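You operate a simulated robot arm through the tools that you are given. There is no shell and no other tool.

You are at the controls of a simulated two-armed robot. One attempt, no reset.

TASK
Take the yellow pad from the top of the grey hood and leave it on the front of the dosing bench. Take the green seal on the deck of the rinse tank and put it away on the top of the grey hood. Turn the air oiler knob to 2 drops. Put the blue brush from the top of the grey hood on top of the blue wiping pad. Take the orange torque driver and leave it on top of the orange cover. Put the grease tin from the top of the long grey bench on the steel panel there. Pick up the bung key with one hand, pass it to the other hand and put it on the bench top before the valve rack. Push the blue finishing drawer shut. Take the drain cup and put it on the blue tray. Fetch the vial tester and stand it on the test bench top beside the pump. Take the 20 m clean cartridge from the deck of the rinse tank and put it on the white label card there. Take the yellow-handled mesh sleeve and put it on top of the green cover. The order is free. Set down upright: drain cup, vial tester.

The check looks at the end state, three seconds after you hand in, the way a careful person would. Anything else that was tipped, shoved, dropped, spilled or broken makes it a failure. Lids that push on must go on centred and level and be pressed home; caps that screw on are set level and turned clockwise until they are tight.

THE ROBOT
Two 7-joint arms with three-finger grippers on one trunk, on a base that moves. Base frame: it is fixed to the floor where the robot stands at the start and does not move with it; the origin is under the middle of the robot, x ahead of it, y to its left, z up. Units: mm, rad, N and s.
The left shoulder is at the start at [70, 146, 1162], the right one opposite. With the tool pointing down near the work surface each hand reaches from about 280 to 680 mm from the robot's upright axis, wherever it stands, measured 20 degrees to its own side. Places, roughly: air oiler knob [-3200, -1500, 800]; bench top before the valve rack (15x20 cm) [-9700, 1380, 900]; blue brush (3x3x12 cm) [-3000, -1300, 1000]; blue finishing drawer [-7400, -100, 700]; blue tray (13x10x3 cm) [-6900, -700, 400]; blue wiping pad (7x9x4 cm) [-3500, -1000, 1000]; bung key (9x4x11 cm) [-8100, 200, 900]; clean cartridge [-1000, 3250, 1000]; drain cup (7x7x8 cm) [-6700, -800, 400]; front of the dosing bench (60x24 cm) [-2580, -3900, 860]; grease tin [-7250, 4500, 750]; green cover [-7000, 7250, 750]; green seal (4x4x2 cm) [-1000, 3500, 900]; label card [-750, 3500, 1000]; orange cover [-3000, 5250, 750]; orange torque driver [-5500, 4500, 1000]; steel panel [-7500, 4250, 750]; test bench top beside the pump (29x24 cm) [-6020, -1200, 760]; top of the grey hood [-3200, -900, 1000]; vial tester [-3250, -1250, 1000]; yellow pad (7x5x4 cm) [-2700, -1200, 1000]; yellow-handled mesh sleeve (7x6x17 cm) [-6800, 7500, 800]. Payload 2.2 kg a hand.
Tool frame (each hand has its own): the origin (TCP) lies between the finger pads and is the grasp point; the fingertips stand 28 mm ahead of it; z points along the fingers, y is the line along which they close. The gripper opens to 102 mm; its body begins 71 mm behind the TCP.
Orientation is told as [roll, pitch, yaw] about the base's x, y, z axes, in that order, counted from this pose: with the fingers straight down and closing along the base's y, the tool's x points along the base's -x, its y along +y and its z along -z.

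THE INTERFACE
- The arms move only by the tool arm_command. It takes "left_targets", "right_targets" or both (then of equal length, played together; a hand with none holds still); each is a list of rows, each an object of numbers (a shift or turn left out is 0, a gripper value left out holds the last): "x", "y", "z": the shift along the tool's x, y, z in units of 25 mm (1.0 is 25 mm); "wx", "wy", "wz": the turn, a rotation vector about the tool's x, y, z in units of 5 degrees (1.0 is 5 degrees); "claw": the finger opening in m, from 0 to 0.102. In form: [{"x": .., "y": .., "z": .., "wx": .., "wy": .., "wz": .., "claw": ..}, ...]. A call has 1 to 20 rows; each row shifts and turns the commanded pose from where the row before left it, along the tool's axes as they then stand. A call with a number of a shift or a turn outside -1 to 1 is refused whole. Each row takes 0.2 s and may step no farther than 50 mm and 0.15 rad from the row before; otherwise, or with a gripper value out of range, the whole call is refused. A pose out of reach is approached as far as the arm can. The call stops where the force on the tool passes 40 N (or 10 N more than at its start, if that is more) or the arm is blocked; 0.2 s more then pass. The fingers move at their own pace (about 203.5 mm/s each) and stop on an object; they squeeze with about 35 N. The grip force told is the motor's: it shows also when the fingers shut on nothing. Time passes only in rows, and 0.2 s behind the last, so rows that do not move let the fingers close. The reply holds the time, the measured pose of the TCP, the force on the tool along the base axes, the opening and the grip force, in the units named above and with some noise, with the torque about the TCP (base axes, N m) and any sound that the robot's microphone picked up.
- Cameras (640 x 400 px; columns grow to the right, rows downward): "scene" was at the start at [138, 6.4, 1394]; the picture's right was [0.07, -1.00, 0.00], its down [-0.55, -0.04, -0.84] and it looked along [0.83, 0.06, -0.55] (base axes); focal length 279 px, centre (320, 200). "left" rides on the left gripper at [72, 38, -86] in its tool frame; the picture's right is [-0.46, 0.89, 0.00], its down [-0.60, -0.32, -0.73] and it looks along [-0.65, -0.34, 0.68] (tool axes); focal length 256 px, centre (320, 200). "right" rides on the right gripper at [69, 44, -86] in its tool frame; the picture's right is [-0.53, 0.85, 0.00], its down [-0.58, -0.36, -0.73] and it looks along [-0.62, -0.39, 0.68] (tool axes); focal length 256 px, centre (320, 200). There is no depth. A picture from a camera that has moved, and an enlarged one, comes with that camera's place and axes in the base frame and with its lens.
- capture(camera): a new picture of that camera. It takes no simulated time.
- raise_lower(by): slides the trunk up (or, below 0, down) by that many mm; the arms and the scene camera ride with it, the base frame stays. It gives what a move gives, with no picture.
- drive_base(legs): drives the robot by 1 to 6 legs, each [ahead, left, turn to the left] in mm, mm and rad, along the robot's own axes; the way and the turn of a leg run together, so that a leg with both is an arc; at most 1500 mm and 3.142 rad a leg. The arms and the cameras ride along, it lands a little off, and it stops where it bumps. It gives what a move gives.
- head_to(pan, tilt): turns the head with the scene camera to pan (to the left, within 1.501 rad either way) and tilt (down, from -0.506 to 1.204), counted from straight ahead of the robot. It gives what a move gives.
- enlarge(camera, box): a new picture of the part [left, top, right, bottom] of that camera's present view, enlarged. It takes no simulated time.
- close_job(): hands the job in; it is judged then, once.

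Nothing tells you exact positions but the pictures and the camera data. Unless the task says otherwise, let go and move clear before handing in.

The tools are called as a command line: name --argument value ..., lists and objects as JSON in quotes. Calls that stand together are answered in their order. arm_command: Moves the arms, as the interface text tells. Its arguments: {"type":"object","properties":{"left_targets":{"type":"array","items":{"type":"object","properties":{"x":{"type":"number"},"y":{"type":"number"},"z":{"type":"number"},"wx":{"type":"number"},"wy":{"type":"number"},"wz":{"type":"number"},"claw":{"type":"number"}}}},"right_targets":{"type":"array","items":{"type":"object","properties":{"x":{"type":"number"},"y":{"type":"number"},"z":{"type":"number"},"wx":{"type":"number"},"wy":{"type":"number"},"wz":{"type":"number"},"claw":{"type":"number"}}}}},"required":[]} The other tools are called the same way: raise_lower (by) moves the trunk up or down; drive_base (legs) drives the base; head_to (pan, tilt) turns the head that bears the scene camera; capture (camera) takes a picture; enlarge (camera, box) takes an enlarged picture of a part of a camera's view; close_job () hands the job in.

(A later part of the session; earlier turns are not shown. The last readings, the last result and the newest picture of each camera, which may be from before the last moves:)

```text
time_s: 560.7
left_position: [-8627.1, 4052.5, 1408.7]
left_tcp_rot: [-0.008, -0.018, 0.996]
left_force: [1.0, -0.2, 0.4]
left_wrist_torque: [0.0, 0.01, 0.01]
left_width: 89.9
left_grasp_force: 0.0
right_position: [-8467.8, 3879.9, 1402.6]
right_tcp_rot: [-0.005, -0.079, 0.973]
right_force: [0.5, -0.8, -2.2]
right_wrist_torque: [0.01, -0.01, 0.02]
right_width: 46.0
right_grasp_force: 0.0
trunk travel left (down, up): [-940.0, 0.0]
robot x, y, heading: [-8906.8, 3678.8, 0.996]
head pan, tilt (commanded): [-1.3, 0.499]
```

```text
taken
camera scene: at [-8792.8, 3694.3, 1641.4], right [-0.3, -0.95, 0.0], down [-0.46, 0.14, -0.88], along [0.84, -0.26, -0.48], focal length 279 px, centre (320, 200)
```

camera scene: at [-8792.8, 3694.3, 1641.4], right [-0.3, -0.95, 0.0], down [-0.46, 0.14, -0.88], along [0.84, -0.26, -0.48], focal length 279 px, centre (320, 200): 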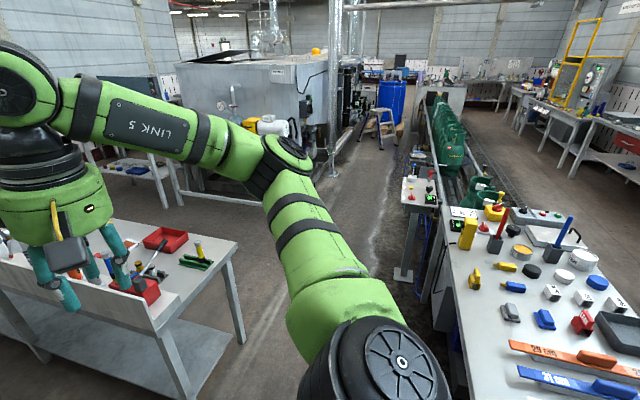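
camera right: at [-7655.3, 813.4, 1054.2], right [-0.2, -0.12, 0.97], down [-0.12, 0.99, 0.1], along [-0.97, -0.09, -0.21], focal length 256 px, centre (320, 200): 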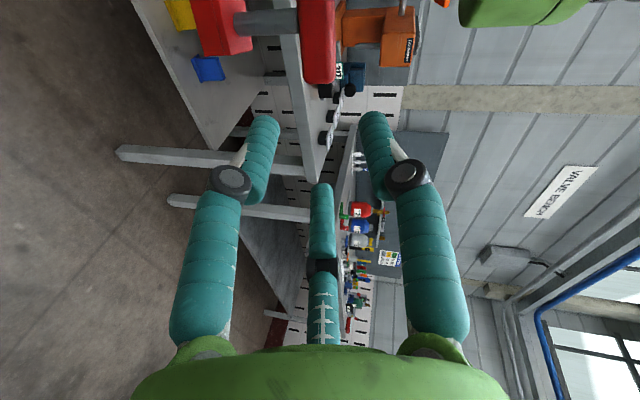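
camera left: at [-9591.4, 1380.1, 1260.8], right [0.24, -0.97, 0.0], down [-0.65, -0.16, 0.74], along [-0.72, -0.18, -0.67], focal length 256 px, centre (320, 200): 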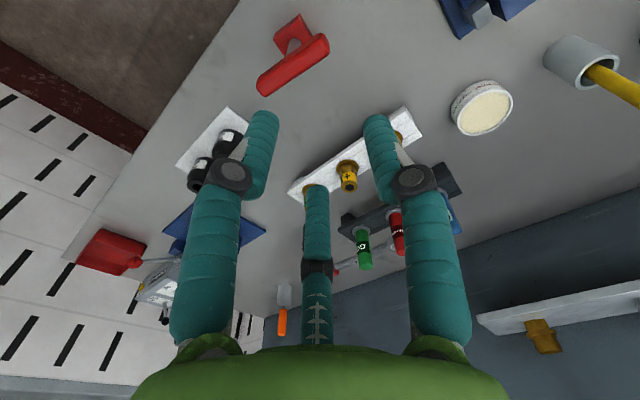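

The passage is clear. I go 280 ahead, then 1500 right to the bench's east side.

drive_base --legs '[[280, 0, 0], [0, -1480, 0], [750, 0, 0], [0, 0, 1.571]]'

head_to --pan 0.0 --tilt 0.5

capture --camera "scene"

```text
time_s: 577.1
left_position: [-7454.4, 3987.4, 1409.7]
left_tcp_rot: [-0.008, -0.019, 2.544]
left_force: [-0.1, 0.1, 0.1]
left_wrist_torque: [0.0, 0.0, 0.02]
left_width: 89.9
left_grasp_force: 0.2
right_position: [-7279.0, 4145.0, 1401.1]
right_tcp_rot: [-0.006, -0.079, 2.521]
right_force: [0.0, 0.1, 0.6]
right_wrist_torque: [-0.01, -0.02, 0.02]
right_width: 46.1
right_grasp_force: 0.0
trunk travel left (down, up): [-940.0, 0.0]
robot x, y, heading: [-7087.2, 3701.1, 2.543]
head pan, tilt (commanded): [-1.3, 0.499]
```

```text
time_s: 578.6
left_position: [-7455.9, 3987.8, 1409.4]
left_tcp_rot: [-0.008, -0.02, 2.544]
left_force: [-0.4, 0.6, -0.2]
left_wrist_torque: [-0.01, -0.03, -0.01]
left_width: 89.7
left_grasp_force: 0.0
right_position: [-7279.3, 4142.3, 1402.4]
right_tcp_rot: [-0.005, -0.079, 2.521]
right_force: [-0.1, -1.0, 0.5]
right_wrist_torque: [0.02, 0.05, 0.0]
right_width: 45.9
right_grasp_force: 0.1
trunk travel left (down, up): [-940.0, 0.0]
robot x, y, heading: [-7088.8, 3703.0, 2.541]
head pan, tilt (commanded): [0.0, 0.499]
```

```text
taken
camera scene: at [-7205.9, 3780.3, 1641.4], right [0.57, 0.82, 0.0], down [0.39, -0.27, -0.88], along [-0.72, 0.5, -0.48], focal length 279 px, centre (320, 200)
```

scene: 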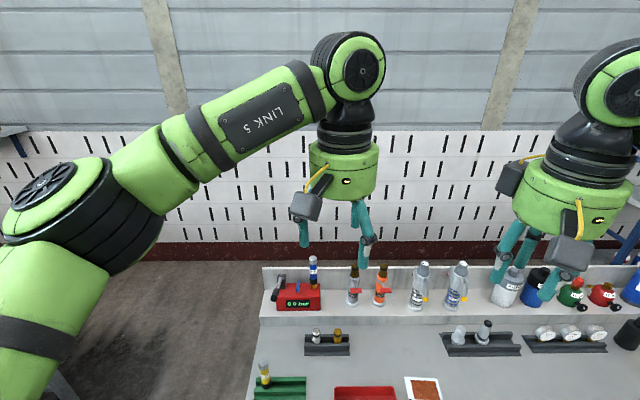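

I face the long grey bench now. I look down at its top.

head_to --pan -0.1 --tilt 0.85

capture --camera "scene"

head_to --pan -0.8 --tilt 0.65

capture --camera "scene"

```text
time_s: 579.5
left_position: [-7455.6, 3987.6, 1409.6]
left_tcp_rot: [-0.009, -0.019, 2.546]
left_force: [-1.1, 0.6, 0.4]
left_wrist_torque: [0.01, 0.01, -0.01]
left_width: 89.9
left_grasp_force: 0.1
right_position: [-7279.2, 4143.4, 1401.3]
right_tcp_rot: [-0.005, -0.079, 2.523]
right_force: [0.0, 0.7, 0.6]
right_wrist_torque: [0.01, -0.01, 0.02]
right_width: 46.1
right_grasp_force: 0.1
trunk travel left (down, up): [-940.0, 0.0]
robot x, y, heading: [-7085.0, 3704.8, 2.539]
head pan, tilt (commanded): [-0.099, 0.85]
```

```text
taken
camera scene: at [-7190.7, 3779.2, 1611.5], right [0.64, 0.77, 0.0], down [0.57, -0.48, -0.66], along [-0.51, 0.43, -0.75], focal length 279 px, centre (320, 200)
```

scene: 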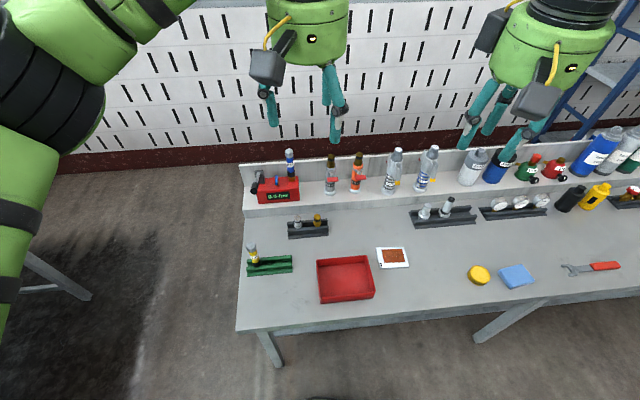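

```text
time_s: 580.5
left_position: [-7455.6, 3985.8, 1408.8]
left_tcp_rot: [-0.009, -0.019, 2.544]
left_force: [0.3, -0.4, -0.2]
left_wrist_torque: [-0.02, -0.01, 0.01]
left_width: 90.0
left_grasp_force: 0.0
right_position: [-7280.0, 4143.1, 1401.7]
right_tcp_rot: [-0.005, -0.079, 2.523]
right_force: [0.9, 0.5, -0.9]
right_wrist_torque: [-0.02, 0.02, -0.01]
right_width: 45.9
right_grasp_force: 0.0
trunk travel left (down, up): [-940.0, 0.0]
robot x, y, heading: [-7095.3, 3699.9, 2.544]
head pan, tilt (commanded): [-0.799, 0.649]
```

```text
taken
camera scene: at [-7145.7, 3814.3, 1628.0], right [0.99, 0.17, 0.0], down [0.1, -0.6, -0.8], along [-0.14, 0.78, -0.6], focal length 279 px, centre (320, 200)
```

scene: 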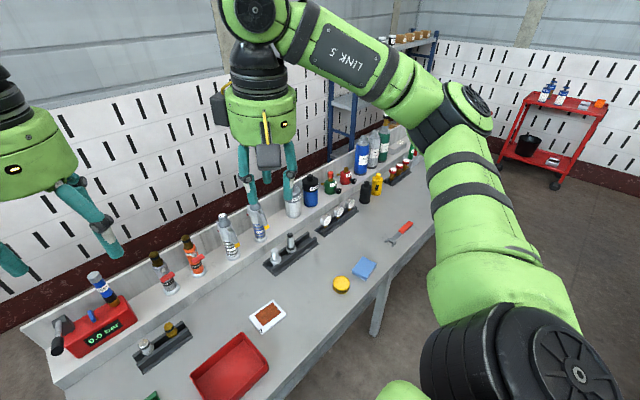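

I see a yellow tin and a white-framed panel with a rusty patch. I enlarge them.

enlarge --camera "scene" --box '[180, 220, 440, 380]'

```text
2.46 times, centred on (310, 300) of scene
camera zoom: at [-7145.7, 3814.3, 1628.0], right [0.99, 0.17, 0.0], down [0.1, -0.6, -0.8], along [-0.14, 0.78, -0.6], focal length 688 px, centre (345, -46)
```

zoom: 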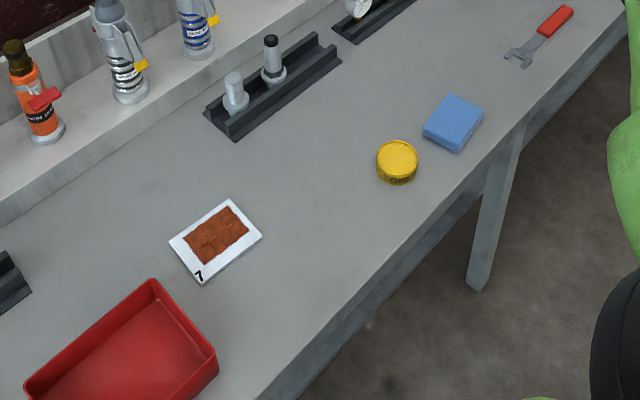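

The yellow tin ≈ (-7177, 4441) and the panel "7" ≈ (-7402, 4285). I strafe right 560 mm and lower the trunk 200 mm.

drive_base --legs '[[0, -560, 0]]'

raise_lower --by -200

head_to --pan 0.0 --tilt 0.9

capture --camera "scene"

enlarge --camera "scene" --box '[200, 180, 400, 305]'

```text
time_s: 583.7
left_position: [-7151.4, 4437.0, 1409.1]
left_tcp_rot: [-0.011, -0.019, 2.55]
left_force: [0.2, 0.6, 0.6]
left_wrist_torque: [0.03, -0.02, 0.01]
left_width: 89.9
left_grasp_force: 0.0
right_position: [-6975.0, 4594.0, 1402.0]
right_tcp_rot: [-0.007, -0.079, 2.529]
right_force: [-0.9, 0.0, -0.5]
right_wrist_torque: [0.06, 0.0, 0.0]
right_width: 45.9
right_grasp_force: 0.1
trunk travel left (down, up): [-940.0, 0.0]
robot x, y, heading: [-6779.9, 4153.4, 2.545]
head pan, tilt (commanded): [-0.799, 0.649]
```

```text
time_s: 585.9
left_position: [-7149.4, 4438.6, 1209.2]
left_tcp_rot: [-0.01, -0.02, 2.55]
left_force: [0.3, -0.8, 1.2]
left_wrist_torque: [0.03, -0.01, 0.02]
left_width: 89.9
left_grasp_force: 0.0
right_position: [-6973.4, 4595.8, 1202.1]
right_tcp_rot: [-0.005, -0.081, 2.53]
right_force: [-0.1, 0.0, -0.2]
right_wrist_torque: [-0.01, 0.02, 0.0]
right_width: 45.7
right_grasp_force: 0.0
trunk travel left (down, up): [-740.0, 200.0]
robot x, y, heading: [-6780.2, 4155.8, 2.556]
head pan, tilt (commanded): [-0.799, 0.649]
```

```text
time_s: 587.0
left_position: [-7149.9, 4437.7, 1209.6]
left_tcp_rot: [-0.009, -0.019, 2.551]
left_force: [0.9, -0.2, -0.5]
left_wrist_torque: [-0.01, 0.0, 0.0]
left_width: 90.1
left_grasp_force: 0.1
right_position: [-6974.7, 4595.4, 1201.9]
right_tcp_rot: [-0.003, -0.078, 2.529]
right_force: [0.9, -0.4, 0.5]
right_wrist_torque: [0.02, -0.01, 0.0]
right_width: 46.1
right_grasp_force: 0.0
trunk travel left (down, up): [-740.0, 200.0]
robot x, y, heading: [-6781.4, 4154.3, 2.544]
head pan, tilt (commanded): [0.0, 0.901]
```

```text
taken
camera scene: at [-6885.1, 4224.6, 1407.5], right [0.56, 0.83, 0.0], down [0.65, -0.44, -0.62], along [-0.51, 0.35, -0.78], focal length 279 px, centre (320, 200)
```

scene: 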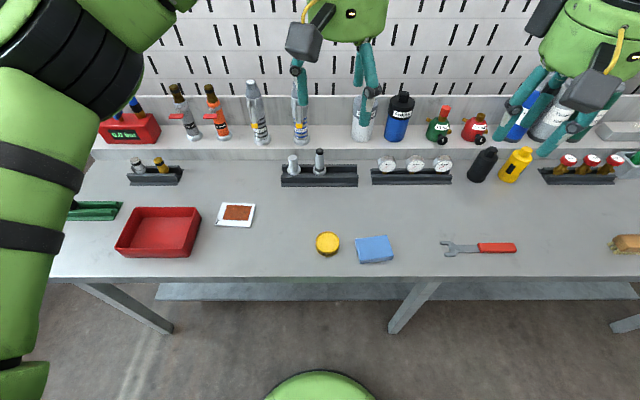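

```text
3.20 times, centred on (300, 242) of scene
camera zoom: at [-6885.1, 4224.6, 1407.5], right [0.56, 0.83, 0.0], down [0.65, -0.44, -0.62], along [-0.51, 0.35, -0.78], focal length 894 px, centre (384, 64)
```

zoom: 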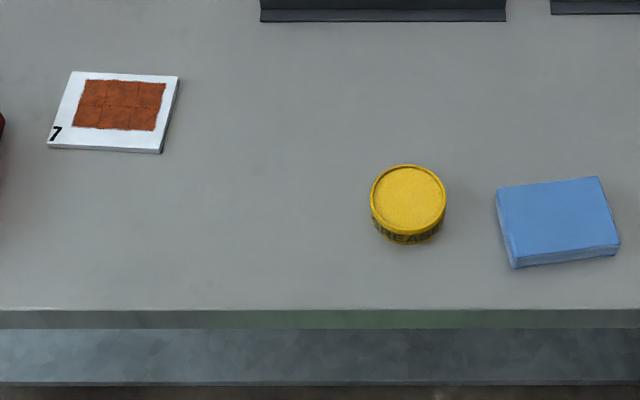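

The tin reads "GREASE". It is at about (-7173, 4443), nearly below the left hand. I move over it and descend to z≈860 for a check.

arm_command --left_targets '[{"x": -0.88, "y": 0.34, "claw": 0.09}, {"z": 1}, {"z": 1}, {"z": 1}, {"z": 1}, {"z": 1}, {"z": 1}, {"z": 1}, {"z": 1}, {"z": 1}, {"z": 1}, {"z": 1}, {"z": 1}, {"z": 1}, {"z": 1}, {}]'

capture --camera "left"

```text
time_s: 590.4
left_position: [-7176.0, 4449.1, 859.5]
left_tcp_rot: [-0.008, -0.02, 2.552]
left_force: [-0.4, -0.4, -0.2]
left_wrist_torque: [0.0, -0.02, 0.01]
left_width: 89.9
left_grasp_force: 0.0
right_position: [-6973.3, 4595.2, 1201.9]
right_tcp_rot: [-0.007, -0.077, 2.528]
right_force: [-0.2, 0.2, -0.3]
right_wrist_torque: [-0.01, 0.01, -0.02]
right_width: 46.0
right_grasp_force: 0.1
trunk travel left (down, up): [-740.0, 200.0]
robot x, y, heading: [-6779.3, 4153.5, 2.549]
head pan, tilt (commanded): [0.0, 0.901]
```

```text
taken
camera left: at [-7136.6, 4376.2, 942.9], right [-0.88, -0.48, 0.0], down [-0.32, 0.59, 0.74], along [-0.36, 0.65, -0.67], focal length 256 px, centre (320, 200)
```

left: 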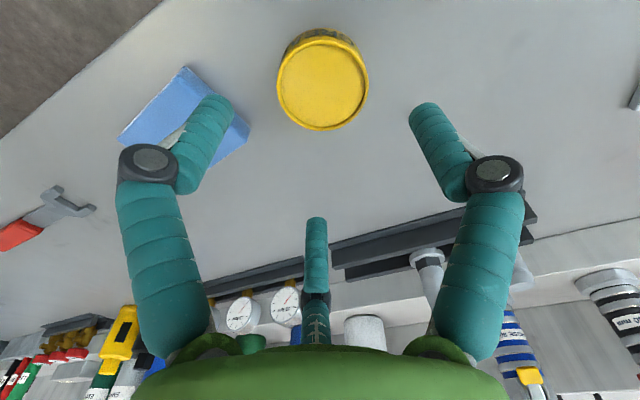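

The tin lies ~10 mm nearer than the axis. I correct, lower to z≈790 and close on it.

arm_command --left_targets '[{"x": 0.4, "y": 0.2, "claw": 0.08}, {"z": 0.8}, {"z": 0.8}, {}]'

capture --camera "left"

```text
time_s: 591.4
left_position: [-7171.7, 4440.0, 820.1]
left_tcp_rot: [-0.009, -0.019, 2.55]
left_force: [-0.5, 0.4, 0.2]
left_wrist_torque: [-0.01, -0.02, 0.0]
left_width: 80.0
left_grasp_force: 0.1
right_position: [-6973.2, 4595.1, 1201.9]
right_tcp_rot: [-0.006, -0.078, 2.529]
right_force: [0.5, -0.2, 0.6]
right_wrist_torque: [-0.03, 0.02, 0.04]
right_width: 46.1
right_grasp_force: 0.1
trunk travel left (down, up): [-740.0, 200.0]
robot x, y, heading: [-6777.2, 4153.0, 2.548]
head pan, tilt (commanded): [0.0, 0.901]
```

```text
taken
camera left: at [-7132.5, 4367.3, 902.9], right [-0.88, -0.48, 0.0], down [-0.32, 0.59, 0.75], along [-0.36, 0.66, -0.67], focal length 256 px, centre (320, 200)
```

left: 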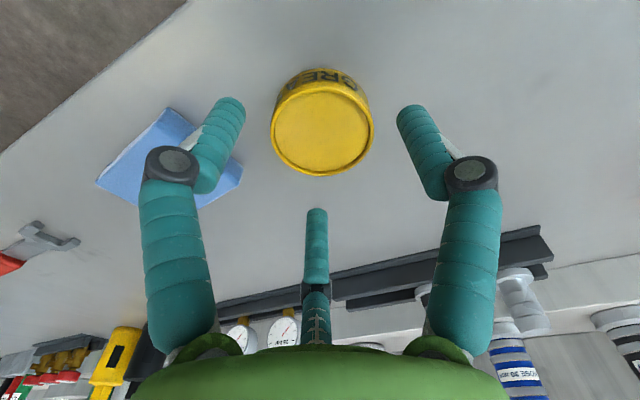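

arm_command --left_targets '[{"z": 0.6}, {"z": 0.5}, {"claw": 0.07}, {"claw": 0.06}, {"claw": 0.05}, {"claw": 0.02}, {"claw": 0.0}, {}]'

capture --camera "left"

```text
time_s: 593.2
left_position: [-7171.0, 4442.3, 793.2]
left_tcp_rot: [-0.008, -0.019, 2.553]
left_force: [-2.5, 2.7, 5.1]
left_wrist_torque: [0.07, 0.1, -0.02]
left_width: 61.1
left_grasp_force: 34.6
right_position: [-6972.9, 4595.1, 1201.6]
right_tcp_rot: [-0.005, -0.078, 2.53]
right_force: [0.3, 0.5, 0.5]
right_wrist_torque: [-0.02, 0.01, 0.04]
right_width: 45.9
right_grasp_force: 0.0
trunk travel left (down, up): [-740.0, 200.0]
robot x, y, heading: [-6780.9, 4154.7, 2.545]
head pan, tilt (commanded): [0.0, 0.901]
```

```text
taken
camera left: at [-7132.9, 4368.8, 874.9], right [-0.88, -0.48, 0.0], down [-0.32, 0.59, 0.75], along [-0.36, 0.66, -0.67], focal length 256 px, centre (320, 200)
```

left: 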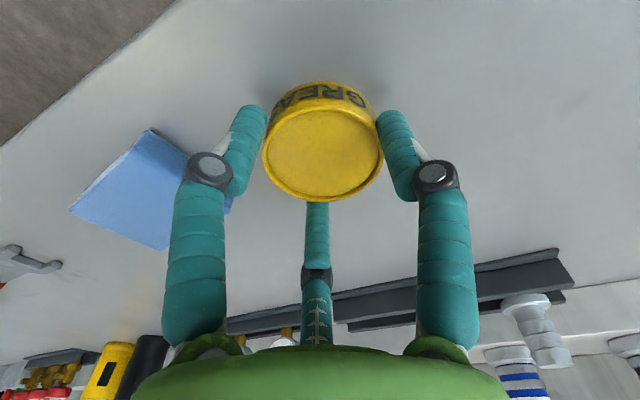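

Gripped. I lift 90 mm and carry it to the panel.

arm_command --left_targets '[{"z": -0.6}, {"z": -1}, {"z": -1}, {"z": -1}, {"x": -0.4, "y": 0.95}, {"x": -0.4, "y": 0.95}, {"x": -0.4, "y": 0.95}, {"x": -0.4, "y": 0.95}, {"x": -0.4, "y": 0.95}, {"x": -0.4, "y": 0.95}, {"x": -0.4, "y": 0.95}, {"x": -0.4, "y": 0.95}, {"x": -0.4, "y": 0.95}, {"x": -0.4, "y": 0.95}, {"x": -0.12, "y": 0.9}, {}]'

capture --camera "left"

enlarge --camera "scene" --box '[160, 130, 320, 260]'

```text
time_s: 596.6
left_position: [-7400.6, 4281.3, 879.8]
left_tcp_rot: [-0.008, -0.018, 2.549]
left_force: [-0.1, -0.3, -3.0]
left_wrist_torque: [0.0, -0.01, -0.03]
left_width: 61.1
left_grasp_force: 35.4
right_position: [-6974.3, 4594.9, 1201.4]
right_tcp_rot: [-0.006, -0.075, 2.527]
right_force: [0.0, -0.3, 0.2]
right_wrist_torque: [-0.01, 0.02, 0.02]
right_width: 45.9
right_grasp_force: 0.1
trunk travel left (down, up): [-740.0, 200.0]
robot x, y, heading: [-6776.1, 4157.6, 2.548]
head pan, tilt (commanded): [0.0, 0.901]
```

```text
taken
camera left: at [-7361.5, 4208.9, 962.9], right [-0.88, -0.48, 0.0], down [-0.32, 0.59, 0.74], along [-0.35, 0.65, -0.67], focal length 256 px, centre (320, 200)
```

left: 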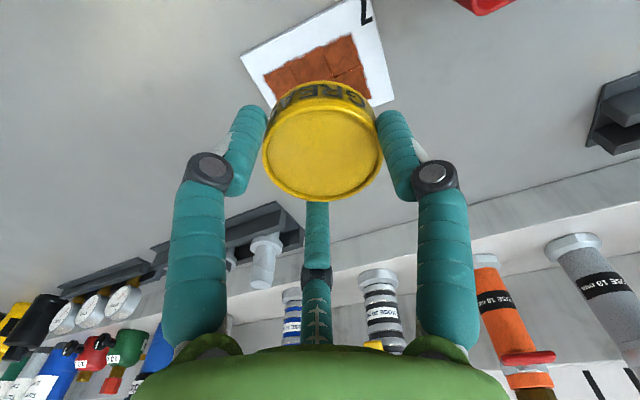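

```text
3.08 times, centred on (240, 195) of scene
camera zoom: at [-6885.5, 4225.0, 1407.4], right [0.56, 0.83, 0.0], down [0.65, -0.44, -0.62], along [-0.51, 0.35, -0.78], focal length 860 px, centre (566, 215)
```

zoom: 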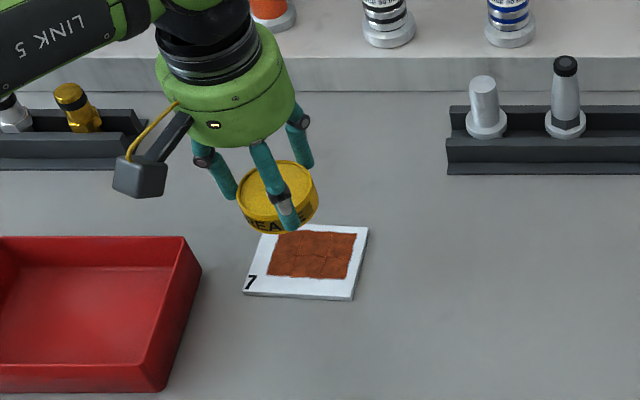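

Right over the panel's centre. I lower it.

arm_command --left_targets '[{"z": 0.8}, {"z": 0.8}, {"z": 0.7}, {"z": 0.4}, {"z": 0.12}, {"z": 0.1}, {}]'

```text
time_s: 598.2
left_position: [-7402.5, 4281.9, 807.7]
left_tcp_rot: [-0.009, -0.017, 2.551]
left_force: [0.2, 1.1, -2.9]
left_wrist_torque: [0.03, -0.02, 0.0]
left_width: 60.6
left_grasp_force: 34.9
right_position: [-6973.7, 4595.1, 1201.2]
right_tcp_rot: [-0.005, -0.077, 2.528]
right_force: [-0.2, -0.1, -0.6]
right_wrist_torque: [0.01, 0.0, -0.03]
right_width: 46.0
right_grasp_force: 0.0
trunk travel left (down, up): [-740.0, 200.0]
robot x, y, heading: [-6781.4, 4153.1, 2.547]
head pan, tilt (commanded): [0.0, 0.901]
```

arm_command --left_targets '[{"z": 0.08}, {"z": 0.08}, {"z": 0.06}, {"z": 0.06}, {}]'

```text
time_s: 599.4
left_position: [-7403.2, 4281.9, 800.4]
left_tcp_rot: [-0.009, -0.018, 2.549]
left_force: [0.3, -0.5, -3.0]
left_wrist_torque: [0.01, -0.02, 0.01]
left_width: 60.4
left_grasp_force: 35.1
right_position: [-6974.7, 4594.6, 1201.8]
right_tcp_rot: [-0.006, -0.078, 2.528]
right_force: [-0.8, 0.2, 0.0]
right_wrist_torque: [-0.01, -0.01, -0.03]
right_width: 45.9
right_grasp_force: 0.1
trunk travel left (down, up): [-740.0, 200.0]
robot x, y, heading: [-6780.1, 4157.1, 2.548]
head pan, tilt (commanded): [0.0, 0.901]
```

arm_command --left_targets '[{"z": 0.06}, {"z": 0.06}, {"z": 0.06}, {}]'

enlarge --camera "scene" --box '[180, 150, 300, 240]'

```text
time_s: 600.4
left_position: [-7402.1, 4282.7, 799.4]
left_tcp_rot: [-0.009, -0.024, 2.552]
left_force: [-3.2, -1.2, 15.2]
left_wrist_torque: [-0.18, -0.05, -0.1]
left_width: 60.2
left_grasp_force: 34.9
right_position: [-6972.2, 4593.7, 1203.3]
right_tcp_rot: [-0.006, -0.079, 2.531]
right_force: [0.2, -0.1, -0.2]
right_wrist_torque: [-0.01, -0.02, 0.01]
right_width: 45.9
right_grasp_force: 0.1
trunk travel left (down, up): [-740.0, 200.0]
robot x, y, heading: [-6780.5, 4151.3, 2.544]
head pan, tilt (commanded): [0.0, 0.901]
```

```text
4.44 times, centred on (240, 195) of scene
camera zoom: at [-6883.0, 4223.8, 1407.9], right [0.56, 0.83, 0.0], down [0.65, -0.44, -0.62], along [-0.52, 0.35, -0.78], focal length 1242 px, centre (676, 222)
```

zoom: 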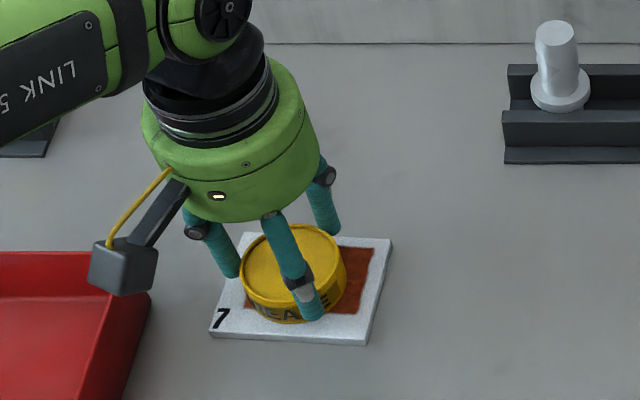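

Contact (15 N), tin is on the panel. I release and rise.

arm_command --left_targets '[{"z": -0.06}, {"claw": 0.064}, {"claw": 0.07}, {"claw": 0.08}, {}, {"z": -0.4}, {"z": -0.8}, {"z": -1}, {"z": -1}, {"z": -1}, {"z": -1}, {"z": -1}, {"z": -1}, {"z": -1}, {"z": -1}, {"z": -1}, {"z": -1}, {}]'

enlarge --camera "scene" --box '[160, 130, 360, 290]'

```text
time_s: 604.2
left_position: [-7397.8, 4277.6, 1077.8]
left_tcp_rot: [-0.01, -0.017, 2.549]
left_force: [-0.2, 0.4, 0.1]
left_wrist_torque: [-0.01, 0.02, 0.04]
left_width: 80.0
left_grasp_force: 0.1
right_position: [-6973.4, 4595.0, 1201.3]
right_tcp_rot: [-0.005, -0.077, 2.529]
right_force: [0.3, -0.7, 0.3]
right_wrist_torque: [0.01, 0.01, -0.03]
right_width: 46.2
right_grasp_force: 0.1
trunk travel left (down, up): [-740.0, 200.0]
robot x, y, heading: [-6780.3, 4153.6, 2.548]
head pan, tilt (commanded): [0.0, 0.901]
```

```text
2.50 times, centred on (260, 210) of scene
camera zoom: at [-6885.5, 4224.4, 1407.5], right [0.56, 0.83, 0.0], down [0.65, -0.44, -0.62], along [-0.51, 0.35, -0.78], focal length 699 px, centre (470, 175)
```

zoom: 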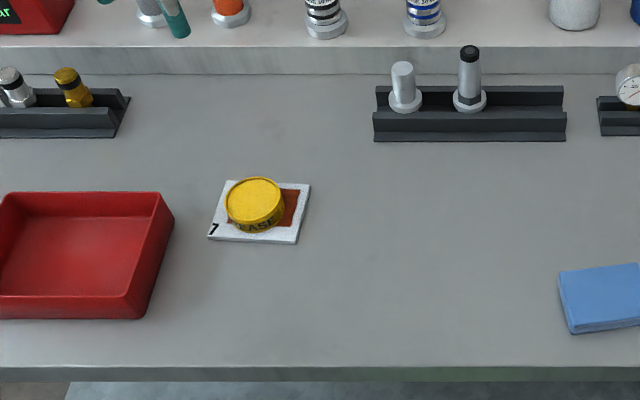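

The grease tin sits on the panel. Next the mesh sleeve, ~3 m to the north; I raise the trunk and look that way.

raise_lower --by 200

head_to --pan -1.2 --tilt 0.3

capture --camera "scene"

```text
time_s: 606.4
left_position: [-7399.5, 4277.7, 1278.2]
left_tcp_rot: [-0.009, -0.017, 2.551]
left_force: [-0.8, 0.6, -0.1]
left_wrist_torque: [0.0, 0.01, 0.0]
left_width: 80.0
left_grasp_force: 0.0
right_position: [-6973.3, 4596.5, 1401.6]
right_tcp_rot: [-0.006, -0.079, 2.53]
right_force: [-0.2, 0.2, 0.2]
right_wrist_torque: [-0.01, -0.01, -0.02]
right_width: 45.7
right_grasp_force: 0.2
trunk travel left (down, up): [-940.0, 0.0]
robot x, y, heading: [-6780.1, 4150.7, 2.545]
head pan, tilt (commanded): [0.0, 0.901]
```

```text
time_s: 607.8
left_position: [-7398.8, 4277.7, 1278.6]
left_tcp_rot: [-0.008, -0.017, 2.549]
left_force: [0.3, -0.2, 0.8]
left_wrist_torque: [0.01, -0.01, 0.02]
left_width: 80.1
left_grasp_force: 0.0
right_position: [-6973.8, 4594.5, 1401.7]
right_tcp_rot: [-0.006, -0.078, 2.528]
right_force: [0.0, -0.1, 1.0]
right_wrist_torque: [0.02, 0.03, 0.03]
right_width: 45.9
right_grasp_force: 0.0
trunk travel left (down, up): [-940.0, 0.0]
robot x, y, heading: [-6780.3, 4153.2, 2.546]
head pan, tilt (commanded): [-1.201, 0.3]
```

```text
taken
camera scene: at [-6802.0, 4273.4, 1659.7], right [0.98, -0.22, 0.0], down [-0.07, -0.29, -0.96], along [0.21, 0.93, -0.3], focal length 279 px, centre (320, 200)
```

scene: 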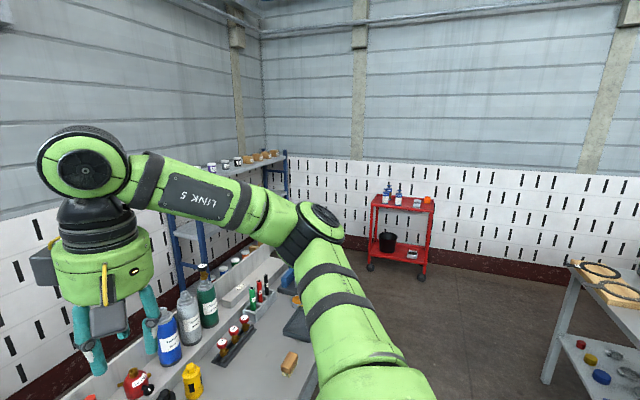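

The blue rack at the north-west and a red cart are visible. I raise the left hand and strafe 1500 mm north along the bench to see better.

arm_command --left_targets '[{"z": -1, "x": 1}, {"z": -1, "x": 1}, {"z": -1, "x": 1}, {"z": -1, "x": 1}, {"x": 1, "y": -1}]'

drive_base --legs '[[-100, 0, 0], [0, -1450, 0]]'

capture --camera "scene"

head_to --pan -0.6 --tilt 0.4

capture --camera "scene"

```text
time_s: 609.0
left_position: [-7280.8, 4226.9, 1377.4]
left_tcp_rot: [-0.008, -0.017, 2.552]
left_force: [0.3, -0.4, 0.0]
left_wrist_torque: [-0.01, 0.03, 0.0]
left_width: 80.2
left_grasp_force: 0.0
right_position: [-6972.1, 4593.4, 1401.9]
right_tcp_rot: [-0.005, -0.078, 2.528]
right_force: [-0.1, 0.7, 0.0]
right_wrist_torque: [-0.02, 0.03, -0.03]
right_width: 45.9
right_grasp_force: 0.0
trunk travel left (down, up): [-940.0, 0.0]
robot x, y, heading: [-6779.3, 4154.9, 2.546]
head pan, tilt (commanded): [-1.201, 0.3]
```

```text
time_s: 616.9
left_position: [-6404.3, 5368.0, 1376.8]
left_tcp_rot: [-0.01, -0.02, 2.572]
left_force: [0.3, -0.4, 0.2]
left_wrist_torque: [0.02, -0.02, 0.01]
left_width: 80.2
left_grasp_force: 0.1
right_position: [-6104.2, 5741.9, 1402.2]
right_tcp_rot: [-0.008, -0.078, 2.547]
right_force: [0.2, -0.3, 0.3]
right_wrist_torque: [0.01, -0.02, 0.01]
right_width: 45.6
right_grasp_force: 0.1
trunk travel left (down, up): [-940.0, 0.0]
robot x, y, heading: [-5901.1, 5306.2, 2.566]
head pan, tilt (commanded): [-1.201, 0.3]
```

```text
taken
camera scene: at [-5926.3, 5422.2, 1659.8], right [0.98, -0.2, 0.0], down [-0.06, -0.29, -0.96], along [0.19, 0.94, -0.29], focal length 279 px, centre (320, 200)
```

scene: 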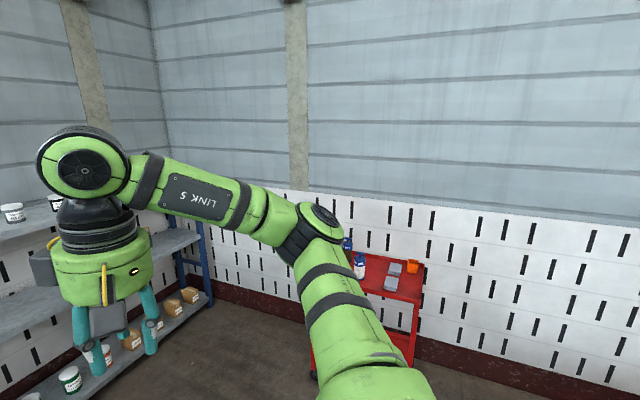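

```text
time_s: 617.9
left_position: [-6405.0, 5369.7, 1376.9]
left_tcp_rot: [-0.008, -0.018, 2.572]
left_force: [-0.1, 0.0, 0.4]
left_wrist_torque: [-0.01, -0.02, 0.02]
left_width: 79.9
left_grasp_force: 0.0
right_position: [-6103.1, 5742.5, 1401.9]
right_tcp_rot: [-0.005, -0.078, 2.547]
right_force: [-0.3, 0.6, 0.2]
right_wrist_torque: [-0.02, 0.0, -0.04]
right_width: 46.0
right_grasp_force: 0.1
trunk travel left (down, up): [-940.0, 0.0]
robot x, y, heading: [-5903.9, 5309.3, 2.57]
head pan, tilt (commanded): [-0.6, 0.4]
```

```text
taken
camera scene: at [-5980.0, 5417.6, 1650.5], right [0.92, 0.38, 0.0], down [0.15, -0.36, -0.92], along [-0.35, 0.85, -0.39], focal length 279 px, centre (320, 200)
```

scene: 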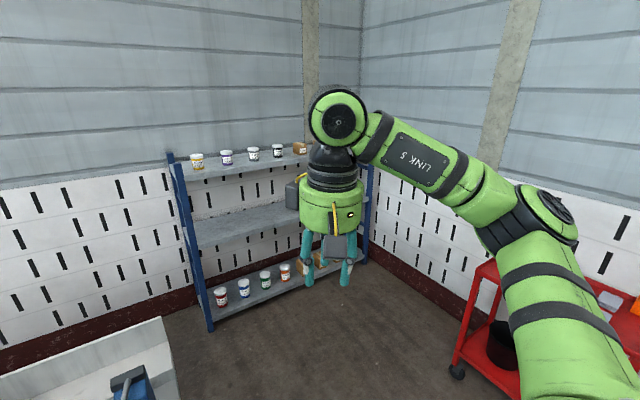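

The rack's middle shelf is partly hidden behind my right hand. I move that hand aside.

arm_command --right_targets '[{"y": -1, "x": 1}, {"y": -1, "x": 1}, {"y": -1, "x": 1}, {"y": -1}, {"y": -1}, {"y": -1}, {"y": -1}, {"y": -1}, {}]'

capture --camera "scene"

enlarge --camera "scene" --box '[160, 120, 420, 340]'

```text
time_s: 619.9
left_position: [-6403.5, 5369.4, 1377.9]
left_tcp_rot: [-0.01, -0.02, 2.57]
left_force: [0.1, -0.4, 0.3]
left_wrist_torque: [0.03, 0.01, 0.02]
left_width: 80.0
left_grasp_force: 0.1
right_position: [-5952.8, 5870.5, 1393.0]
right_tcp_rot: [-0.004, -0.078, 2.546]
right_force: [-0.1, 0.1, 0.9]
right_wrist_torque: [-0.01, 0.02, -0.04]
right_width: 46.0
right_grasp_force: 0.1
right hand out of reach, approached as far as the arm can: row 6, 7, 8
trunk travel left (down, up): [-940.0, 0.0]
robot x, y, heading: [-5897.3, 5300.4, 2.567]
head pan, tilt (commanded): [-0.6, 0.4]
```

```text
taken
camera scene: at [-5979.6, 5417.1, 1650.6], right [0.92, 0.39, 0.0], down [0.15, -0.36, -0.92], along [-0.36, 0.85, -0.39], focal length 279 px, centre (320, 200)
```

scene: 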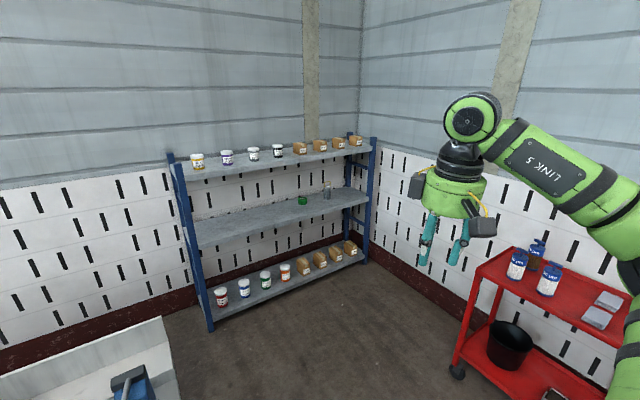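

```text
1.82 times, centred on (290, 230) of scene
camera zoom: at [-5979.6, 5417.1, 1650.6], right [0.92, 0.39, 0.0], down [0.15, -0.36, -0.92], along [-0.36, 0.85, -0.39], focal length 508 px, centre (374, 146)
```

zoom: 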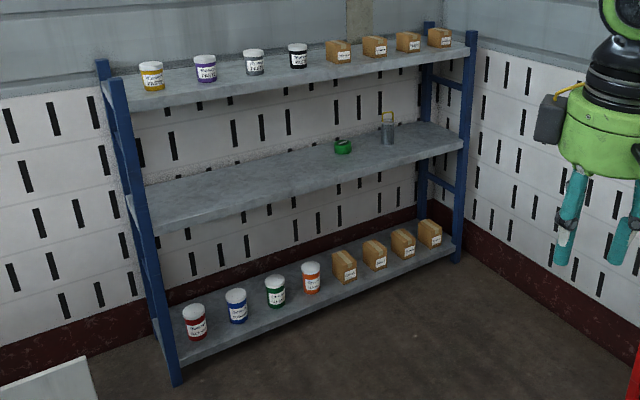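

The mesh sleeve (yellow handle) and green cover are on the rack's middle shelf. I draw the right hand in and drive around the bench end toward the rack.

arm_command --right_targets '[{"y": 1}, {"y": 1}, {"y": 1}, {"y": 1}, {"y": 1}, {"y": 1}, {}]'

drive_base --legs '[[0, -700, -0.02], [900, 0, 0], [0, -400, 0]]'

head_to --pan -0.2 --tilt 0.45

capture --camera "scene"

```text
time_s: 621.5
left_position: [-6405.0, 5368.3, 1377.5]
left_tcp_rot: [-0.009, -0.017, 2.57]
left_force: [-0.1, -0.3, -0.7]
left_wrist_torque: [-0.01, 0.02, 0.0]
left_width: 80.1
left_grasp_force: 0.1
right_position: [-6037.0, 5745.8, 1391.6]
right_tcp_rot: [-0.005, -0.076, 2.549]
right_force: [0.8, 0.4, 0.2]
right_wrist_torque: [0.02, 0.01, 0.0]
right_width: 46.1
right_grasp_force: 0.1
trunk travel left (down, up): [-940.0, 0.0]
robot x, y, heading: [-5900.6, 5304.0, 2.569]
head pan, tilt (commanded): [-0.6, 0.4]
```

```text
time_s: 631.8
left_position: [-6560.0, 6795.9, 1378.1]
left_tcp_rot: [-0.011, -0.016, 2.561]
left_force: [-0.5, -0.4, 0.6]
left_wrist_torque: [0.04, -0.01, 0.02]
left_width: 80.1
left_grasp_force: 0.1
right_position: [-6190.1, 7168.7, 1392.6]
right_tcp_rot: [-0.006, -0.079, 2.537]
right_force: [-0.2, 0.0, -0.7]
right_wrist_torque: [0.07, -0.03, -0.01]
right_width: 46.3
right_grasp_force: 0.2
trunk travel left (down, up): [-940.0, 0.0]
robot x, y, heading: [-6053.3, 6726.5, 2.556]
head pan, tilt (commanded): [-0.6, 0.4]
```

```text
time_s: 632.7
left_position: [-6557.4, 6797.8, 1378.1]
left_tcp_rot: [-0.008, -0.018, 2.56]
left_force: [-0.2, 0.7, -0.6]
left_wrist_torque: [-0.01, 0.0, 0.02]
left_width: 80.0
left_grasp_force: 0.2
right_position: [-6187.5, 7171.8, 1390.9]
right_tcp_rot: [-0.006, -0.078, 2.539]
right_force: [0.0, -0.3, -0.1]
right_wrist_torque: [0.0, 0.0, 0.03]
right_width: 46.3
right_grasp_force: 0.0
trunk travel left (down, up): [-940.0, 0.0]
robot x, y, heading: [-6053.7, 6729.8, 2.557]
head pan, tilt (commanded): [-0.201, 0.45]
```

```text
taken
camera scene: at [-6163.6, 6821.9, 1645.8], right [0.71, 0.71, 0.0], down [0.31, -0.31, -0.9], along [-0.64, 0.64, -0.44], focal length 279 px, centre (320, 200)
```

scene: 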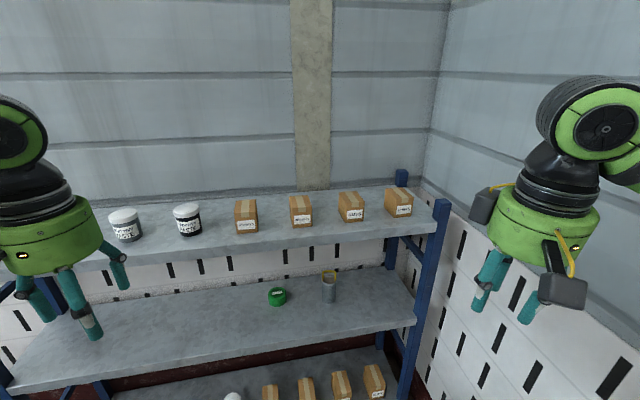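

enlarge --camera "scene" --box '[240, 230, 400, 340]'

```text
3.64 times, centred on (320, 285) of scene
camera zoom: at [-6163.6, 6821.9, 1645.8], right [0.71, 0.71, 0.0], down [0.31, -0.31, -0.9], along [-0.64, 0.64, -0.44], focal length 1016 px, centre (320, -109)
```

zoom: 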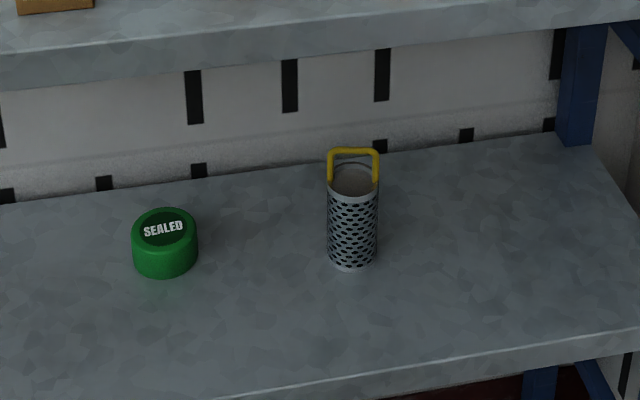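

The sleeve stands at ≈(-6754, 7464), body 121 mm tall with a U-handle, cover at ≈(-6912, 7314) with a flat top. I prepare the right hand for a level reach again: lower the trunk, turn 90° clockwise, move forward and pitch.

raise_lower --by -350

arm_command --right_targets '[{"wz": 1}, {"wz": 1}, {"wz": 1}, {"wz": 1}, {"wz": 1}, {"wz": 1}, {"wz": 1}, {"wz": 1}, {"wz": 1}, {"wz": 1}, {"wz": 1}, {"wz": 1}, {"wz": 1}, {"wz": 1}, {"wz": 1}, {"wz": 1}, {"wz": 1}, {"wz": 1}, {}]'

arm_command --right_targets '[{"y": 1, "z": 0.8}, {"y": 1, "z": 0.8}, {"y": 1, "z": 0.8}, {"y": 1, "z": 0.8}, {"y": 1, "z": 0.8}, {"y": 1, "z": 0.8}, {"y": 1, "z": 0.8}, {"y": 1, "z": 0.8}, {"y": 1}, {"y": 1, "x": 1}, {"x": 1}, {"x": 1}, {}]'

```text
time_s: 636.1
left_position: [-6559.1, 6797.7, 1026.5]
left_tcp_rot: [-0.008, -0.019, 2.562]
left_force: [0.1, -0.5, -0.2]
left_wrist_torque: [0.01, 0.01, 0.01]
left_width: 80.1
left_grasp_force: 0.0
right_position: [-6187.9, 7170.2, 1041.1]
right_tcp_rot: [-0.006, -0.078, 2.538]
right_force: [-0.2, 0.5, 0.2]
right_wrist_torque: [-0.01, 0.03, 0.01]
right_width: 45.8
right_grasp_force: 0.2
trunk travel left (down, up): [-590.0, 350.0]
robot x, y, heading: [-6056.8, 6726.7, 2.554]
head pan, tilt (commanded): [-0.201, 0.45]
```

```text
time_s: 640.1
left_position: [-6557.9, 6797.4, 1027.5]
left_tcp_rot: [-0.008, -0.018, 2.562]
left_force: [0.3, -0.5, -0.5]
left_wrist_torque: [0.03, -0.01, -0.02]
left_width: 79.8
left_grasp_force: 0.1
right_position: [-6187.4, 7169.9, 1040.5]
right_tcp_rot: [0.079, -0.005, 0.967]
right_force: [-0.5, -0.5, -1.0]
right_wrist_torque: [-0.02, -0.01, -0.02]
right_width: 46.0
right_grasp_force: 0.1
trunk travel left (down, up): [-590.0, 350.0]
robot x, y, heading: [-6055.2, 6730.8, 2.557]
head pan, tilt (commanded): [-0.201, 0.45]
```

```text
time_s: 642.9
left_position: [-6557.2, 6798.5, 1027.8]
left_tcp_rot: [-0.009, -0.018, 2.561]
left_force: [-0.2, -0.4, 0.9]
left_wrist_torque: [-0.03, 0.0, 0.03]
left_width: 80.0
left_grasp_force: 0.1
right_position: [-6444.2, 7258.4, 901.4]
right_tcp_rot: [0.079, -0.003, 0.966]
right_force: [-0.9, 0.3, -0.1]
right_wrist_torque: [-0.03, 0.03, 0.04]
right_width: 46.0
right_grasp_force: 0.0
trunk travel left (down, up): [-590.0, 350.0]
robot x, y, heading: [-6053.8, 6728.0, 2.558]
head pan, tilt (commanded): [-0.201, 0.45]
```

arm_command --right_targets '[{"wx": -1}, {"wx": -1}, {"wx": -1}, {"wx": -1}, {"wx": -1}, {"wx": -1}, {"wx": -1}, {"wx": -1}, {"wx": -1}, {"wx": -1}, {"wx": -1}, {"wx": -1}, {"wx": -1}, {"wx": -1}, {"wx": -0.6, "claw": 0.085}, {}]'

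capture --camera "right"

capture --camera "scene"

```text
time_s: 646.3
left_position: [-6557.7, 6798.4, 1027.6]
left_tcp_rot: [-0.009, -0.018, 2.56]
left_force: [0.4, 0.0, 0.0]
left_wrist_torque: [0.01, 0.0, 0.01]
left_width: 80.0
left_grasp_force: 0.1
right_position: [-6443.7, 7258.5, 899.9]
right_tcp_rot: [1.125, -0.005, 0.967]
right_force: [-0.3, 1.1, 0.3]
right_wrist_torque: [0.03, -0.02, -0.01]
right_width: 85.2
right_grasp_force: 0.0
right hand out of reach, approached as far as the arm can: row 13, 14, 15
trunk travel left (down, up): [-590.0, 350.0]
robot x, y, heading: [-6051.2, 6729.6, 2.559]
head pan, tilt (commanded): [-0.201, 0.45]
```

```text
taken
camera right: at [-6435.3, 7166.8, 977.6], right [0.0, 0.64, 0.77], down [1.0, 0.01, -0.01], along [-0.01, 0.77, -0.64], focal length 256 px, centre (320, 200)
```

right: 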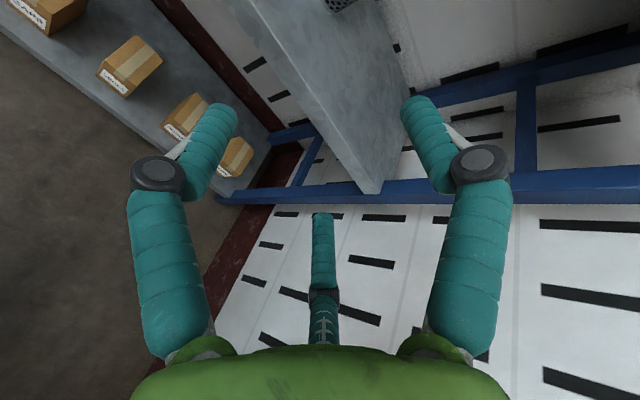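

```text
taken
camera scene: at [-6164.2, 6821.1, 1295.8], right [0.71, 0.71, 0.0], down [0.31, -0.31, -0.9], along [-0.64, 0.64, -0.44], focal length 279 px, centre (320, 200)
```

scene: 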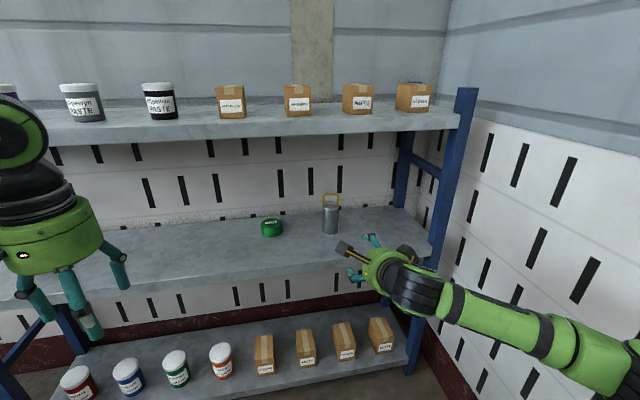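

The pitch stops at 64°; a lower shoulder should help. I lower the trunk 250 mm and raise the arm correspondingly, then pitch more.

raise_lower --by -250

arm_command --right_targets '[{"y": 0.9, "z": -0.43}, {"y": 0.9, "z": -0.43}, {"y": 0.9, "z": -0.43}, {"y": 0.9, "z": -0.43}, {"y": 0.9, "z": -0.43}, {"y": 0.9, "z": -0.43}, {"y": 0.9, "z": -0.43}, {"y": 0.9, "z": -0.43}, {"wx": -1}, {"wx": -1}, {"wx": -1}, {}]'

```text
time_s: 648.9
left_position: [-6559.2, 6798.5, 777.2]
left_tcp_rot: [-0.008, -0.019, 2.56]
left_force: [0.3, -0.6, 0.4]
left_wrist_torque: [0.03, -0.01, -0.01]
left_width: 80.0
left_grasp_force: 0.0
right_position: [-6445.2, 7258.9, 651.4]
right_tcp_rot: [1.123, -0.006, 0.968]
right_force: [0.6, 0.7, 0.6]
right_wrist_torque: [-0.01, 0.02, -0.01]
right_width: 85.1
right_grasp_force: 0.0
trunk travel left (down, up): [-340.0, 600.0]
robot x, y, heading: [-6053.8, 6731.4, 2.554]
head pan, tilt (commanded): [-0.201, 0.45]
```

```text
time_s: 651.5
left_position: [-6558.3, 6797.9, 777.0]
left_tcp_rot: [-0.009, -0.018, 2.56]
left_force: [-0.1, 0.7, -0.4]
left_wrist_torque: [0.01, 0.0, -0.05]
left_width: 80.0
left_grasp_force: 0.0
right_position: [-6445.7, 7256.7, 851.0]
right_tcp_rot: [1.389, -0.005, 0.967]
right_force: [0.4, 0.3, 0.0]
right_wrist_torque: [0.0, 0.02, 0.02]
right_width: 85.0
right_grasp_force: 0.2
trunk travel left (down, up): [-340.0, 600.0]
robot x, y, heading: [-6054.2, 6729.1, 2.558]
head pan, tilt (commanded): [-0.201, 0.45]
```

Now the hand is within 10° of level. The sleeve is 372 mm straight ahead. I retract the left hand, lower the right by 14 mm via trunk, and drive 250 mm ahead for a closer look.

arm_command --left_targets '[{"x": 1, "z": -1}, {"x": 1, "z": -1}, {"x": 1, "z": -1}, {"x": 1, "z": -1}, {"x": 1, "z": -1}, {}]'

raise_lower --by -14

drive_base --legs '[[240, 0, 0]]'

capture --camera "right"

head_to --pan -0.25 --tilt 0.2

capture --camera "scene"

```text
time_s: 652.9
left_position: [-6453.4, 6727.3, 898.7]
left_tcp_rot: [-0.009, -0.016, 2.563]
left_force: [-0.7, 0.0, -0.8]
left_wrist_torque: [0.01, -0.02, 0.01]
left_width: 80.1
left_grasp_force: 0.1
right_position: [-6444.8, 7256.7, 849.6]
right_tcp_rot: [1.384, -0.004, 0.966]
right_force: [-0.4, 0.4, -0.6]
right_wrist_torque: [0.01, 0.02, -0.03]
right_width: 85.1
right_grasp_force: 0.0
trunk travel left (down, up): [-340.0, 600.0]
robot x, y, heading: [-6061.0, 6731.0, 2.554]
head pan, tilt (commanded): [-0.201, 0.45]
```

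```text
time_s: 653.5
left_position: [-6450.5, 6727.4, 886.3]
left_tcp_rot: [-0.01, -0.019, 2.559]
left_force: [-1.0, 0.4, 0.4]
left_wrist_torque: [0.02, 0.01, 0.02]
left_width: 79.9
left_grasp_force: 0.1
right_position: [-6445.0, 7257.3, 835.7]
right_tcp_rot: [1.386, -0.005, 0.969]
right_force: [0.4, 0.3, -1.0]
right_wrist_torque: [0.02, 0.01, -0.02]
right_width: 85.1
right_grasp_force: 0.1
trunk travel left (down, up): [-326.0, 614.0]
robot x, y, heading: [-6054.9, 6731.0, 2.559]
head pan, tilt (commanded): [-0.201, 0.45]
```

```text
time_s: 655.3
left_position: [-6652.8, 6861.6, 886.3]
left_tcp_rot: [-0.009, -0.017, 2.561]
left_force: [-0.3, -0.8, -0.4]
left_wrist_torque: [-0.04, -0.03, -0.02]
left_width: 80.0
left_grasp_force: 0.1
right_position: [-6648.2, 7389.4, 835.7]
right_tcp_rot: [1.385, -0.006, 0.968]
right_force: [-0.9, 0.3, -0.2]
right_wrist_torque: [0.02, -0.01, 0.06]
right_width: 85.1
right_grasp_force: 0.1
trunk travel left (down, up): [-326.0, 614.0]
robot x, y, heading: [-6259.1, 6859.5, 2.557]
head pan, tilt (commanded): [-0.201, 0.45]
```

```text
taken
camera right: at [-6622.6, 7287.9, 895.2], right [0.17, 0.52, 0.83], down [0.97, 0.03, -0.22], along [-0.14, 0.85, -0.51], focal length 256 px, centre (320, 200)
```

right: 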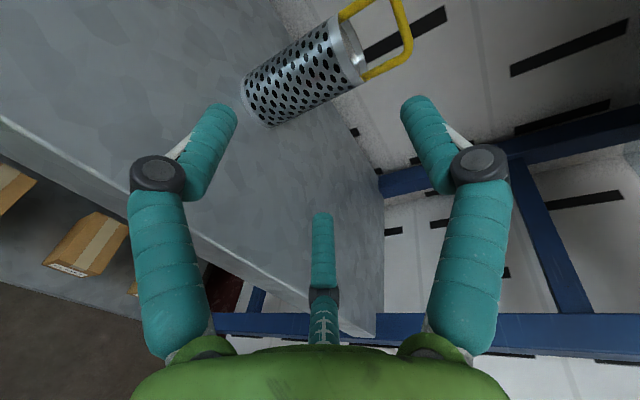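

```text
time_s: 656.1
left_position: [-6652.7, 6862.2, 885.9]
left_tcp_rot: [-0.009, -0.02, 2.559]
left_force: [0.3, -0.5, -1.0]
left_wrist_torque: [0.01, -0.01, 0.01]
left_width: 79.9
left_grasp_force: 0.0
right_position: [-6646.6, 7389.9, 836.9]
right_tcp_rot: [1.389, -0.005, 0.968]
right_force: [0.6, -0.5, 0.3]
right_wrist_torque: [0.01, -0.05, 0.02]
right_width: 84.9
right_grasp_force: 0.1
trunk travel left (down, up): [-326.0, 614.0]
robot x, y, heading: [-6259.2, 6858.3, 2.559]
head pan, tilt (commanded): [-0.25, 0.201]
```

```text
taken
camera scene: at [-6363.4, 6958.3, 1055.0], right [0.74, 0.67, 0.0], down [0.13, -0.15, -0.98], along [-0.66, 0.73, -0.2], focal length 279 px, centre (320, 200)
```

scene: 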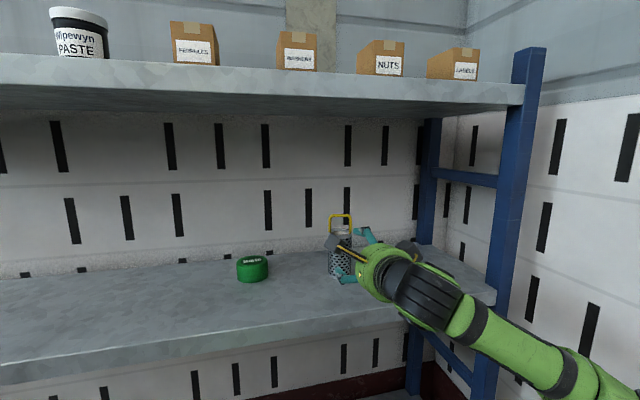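

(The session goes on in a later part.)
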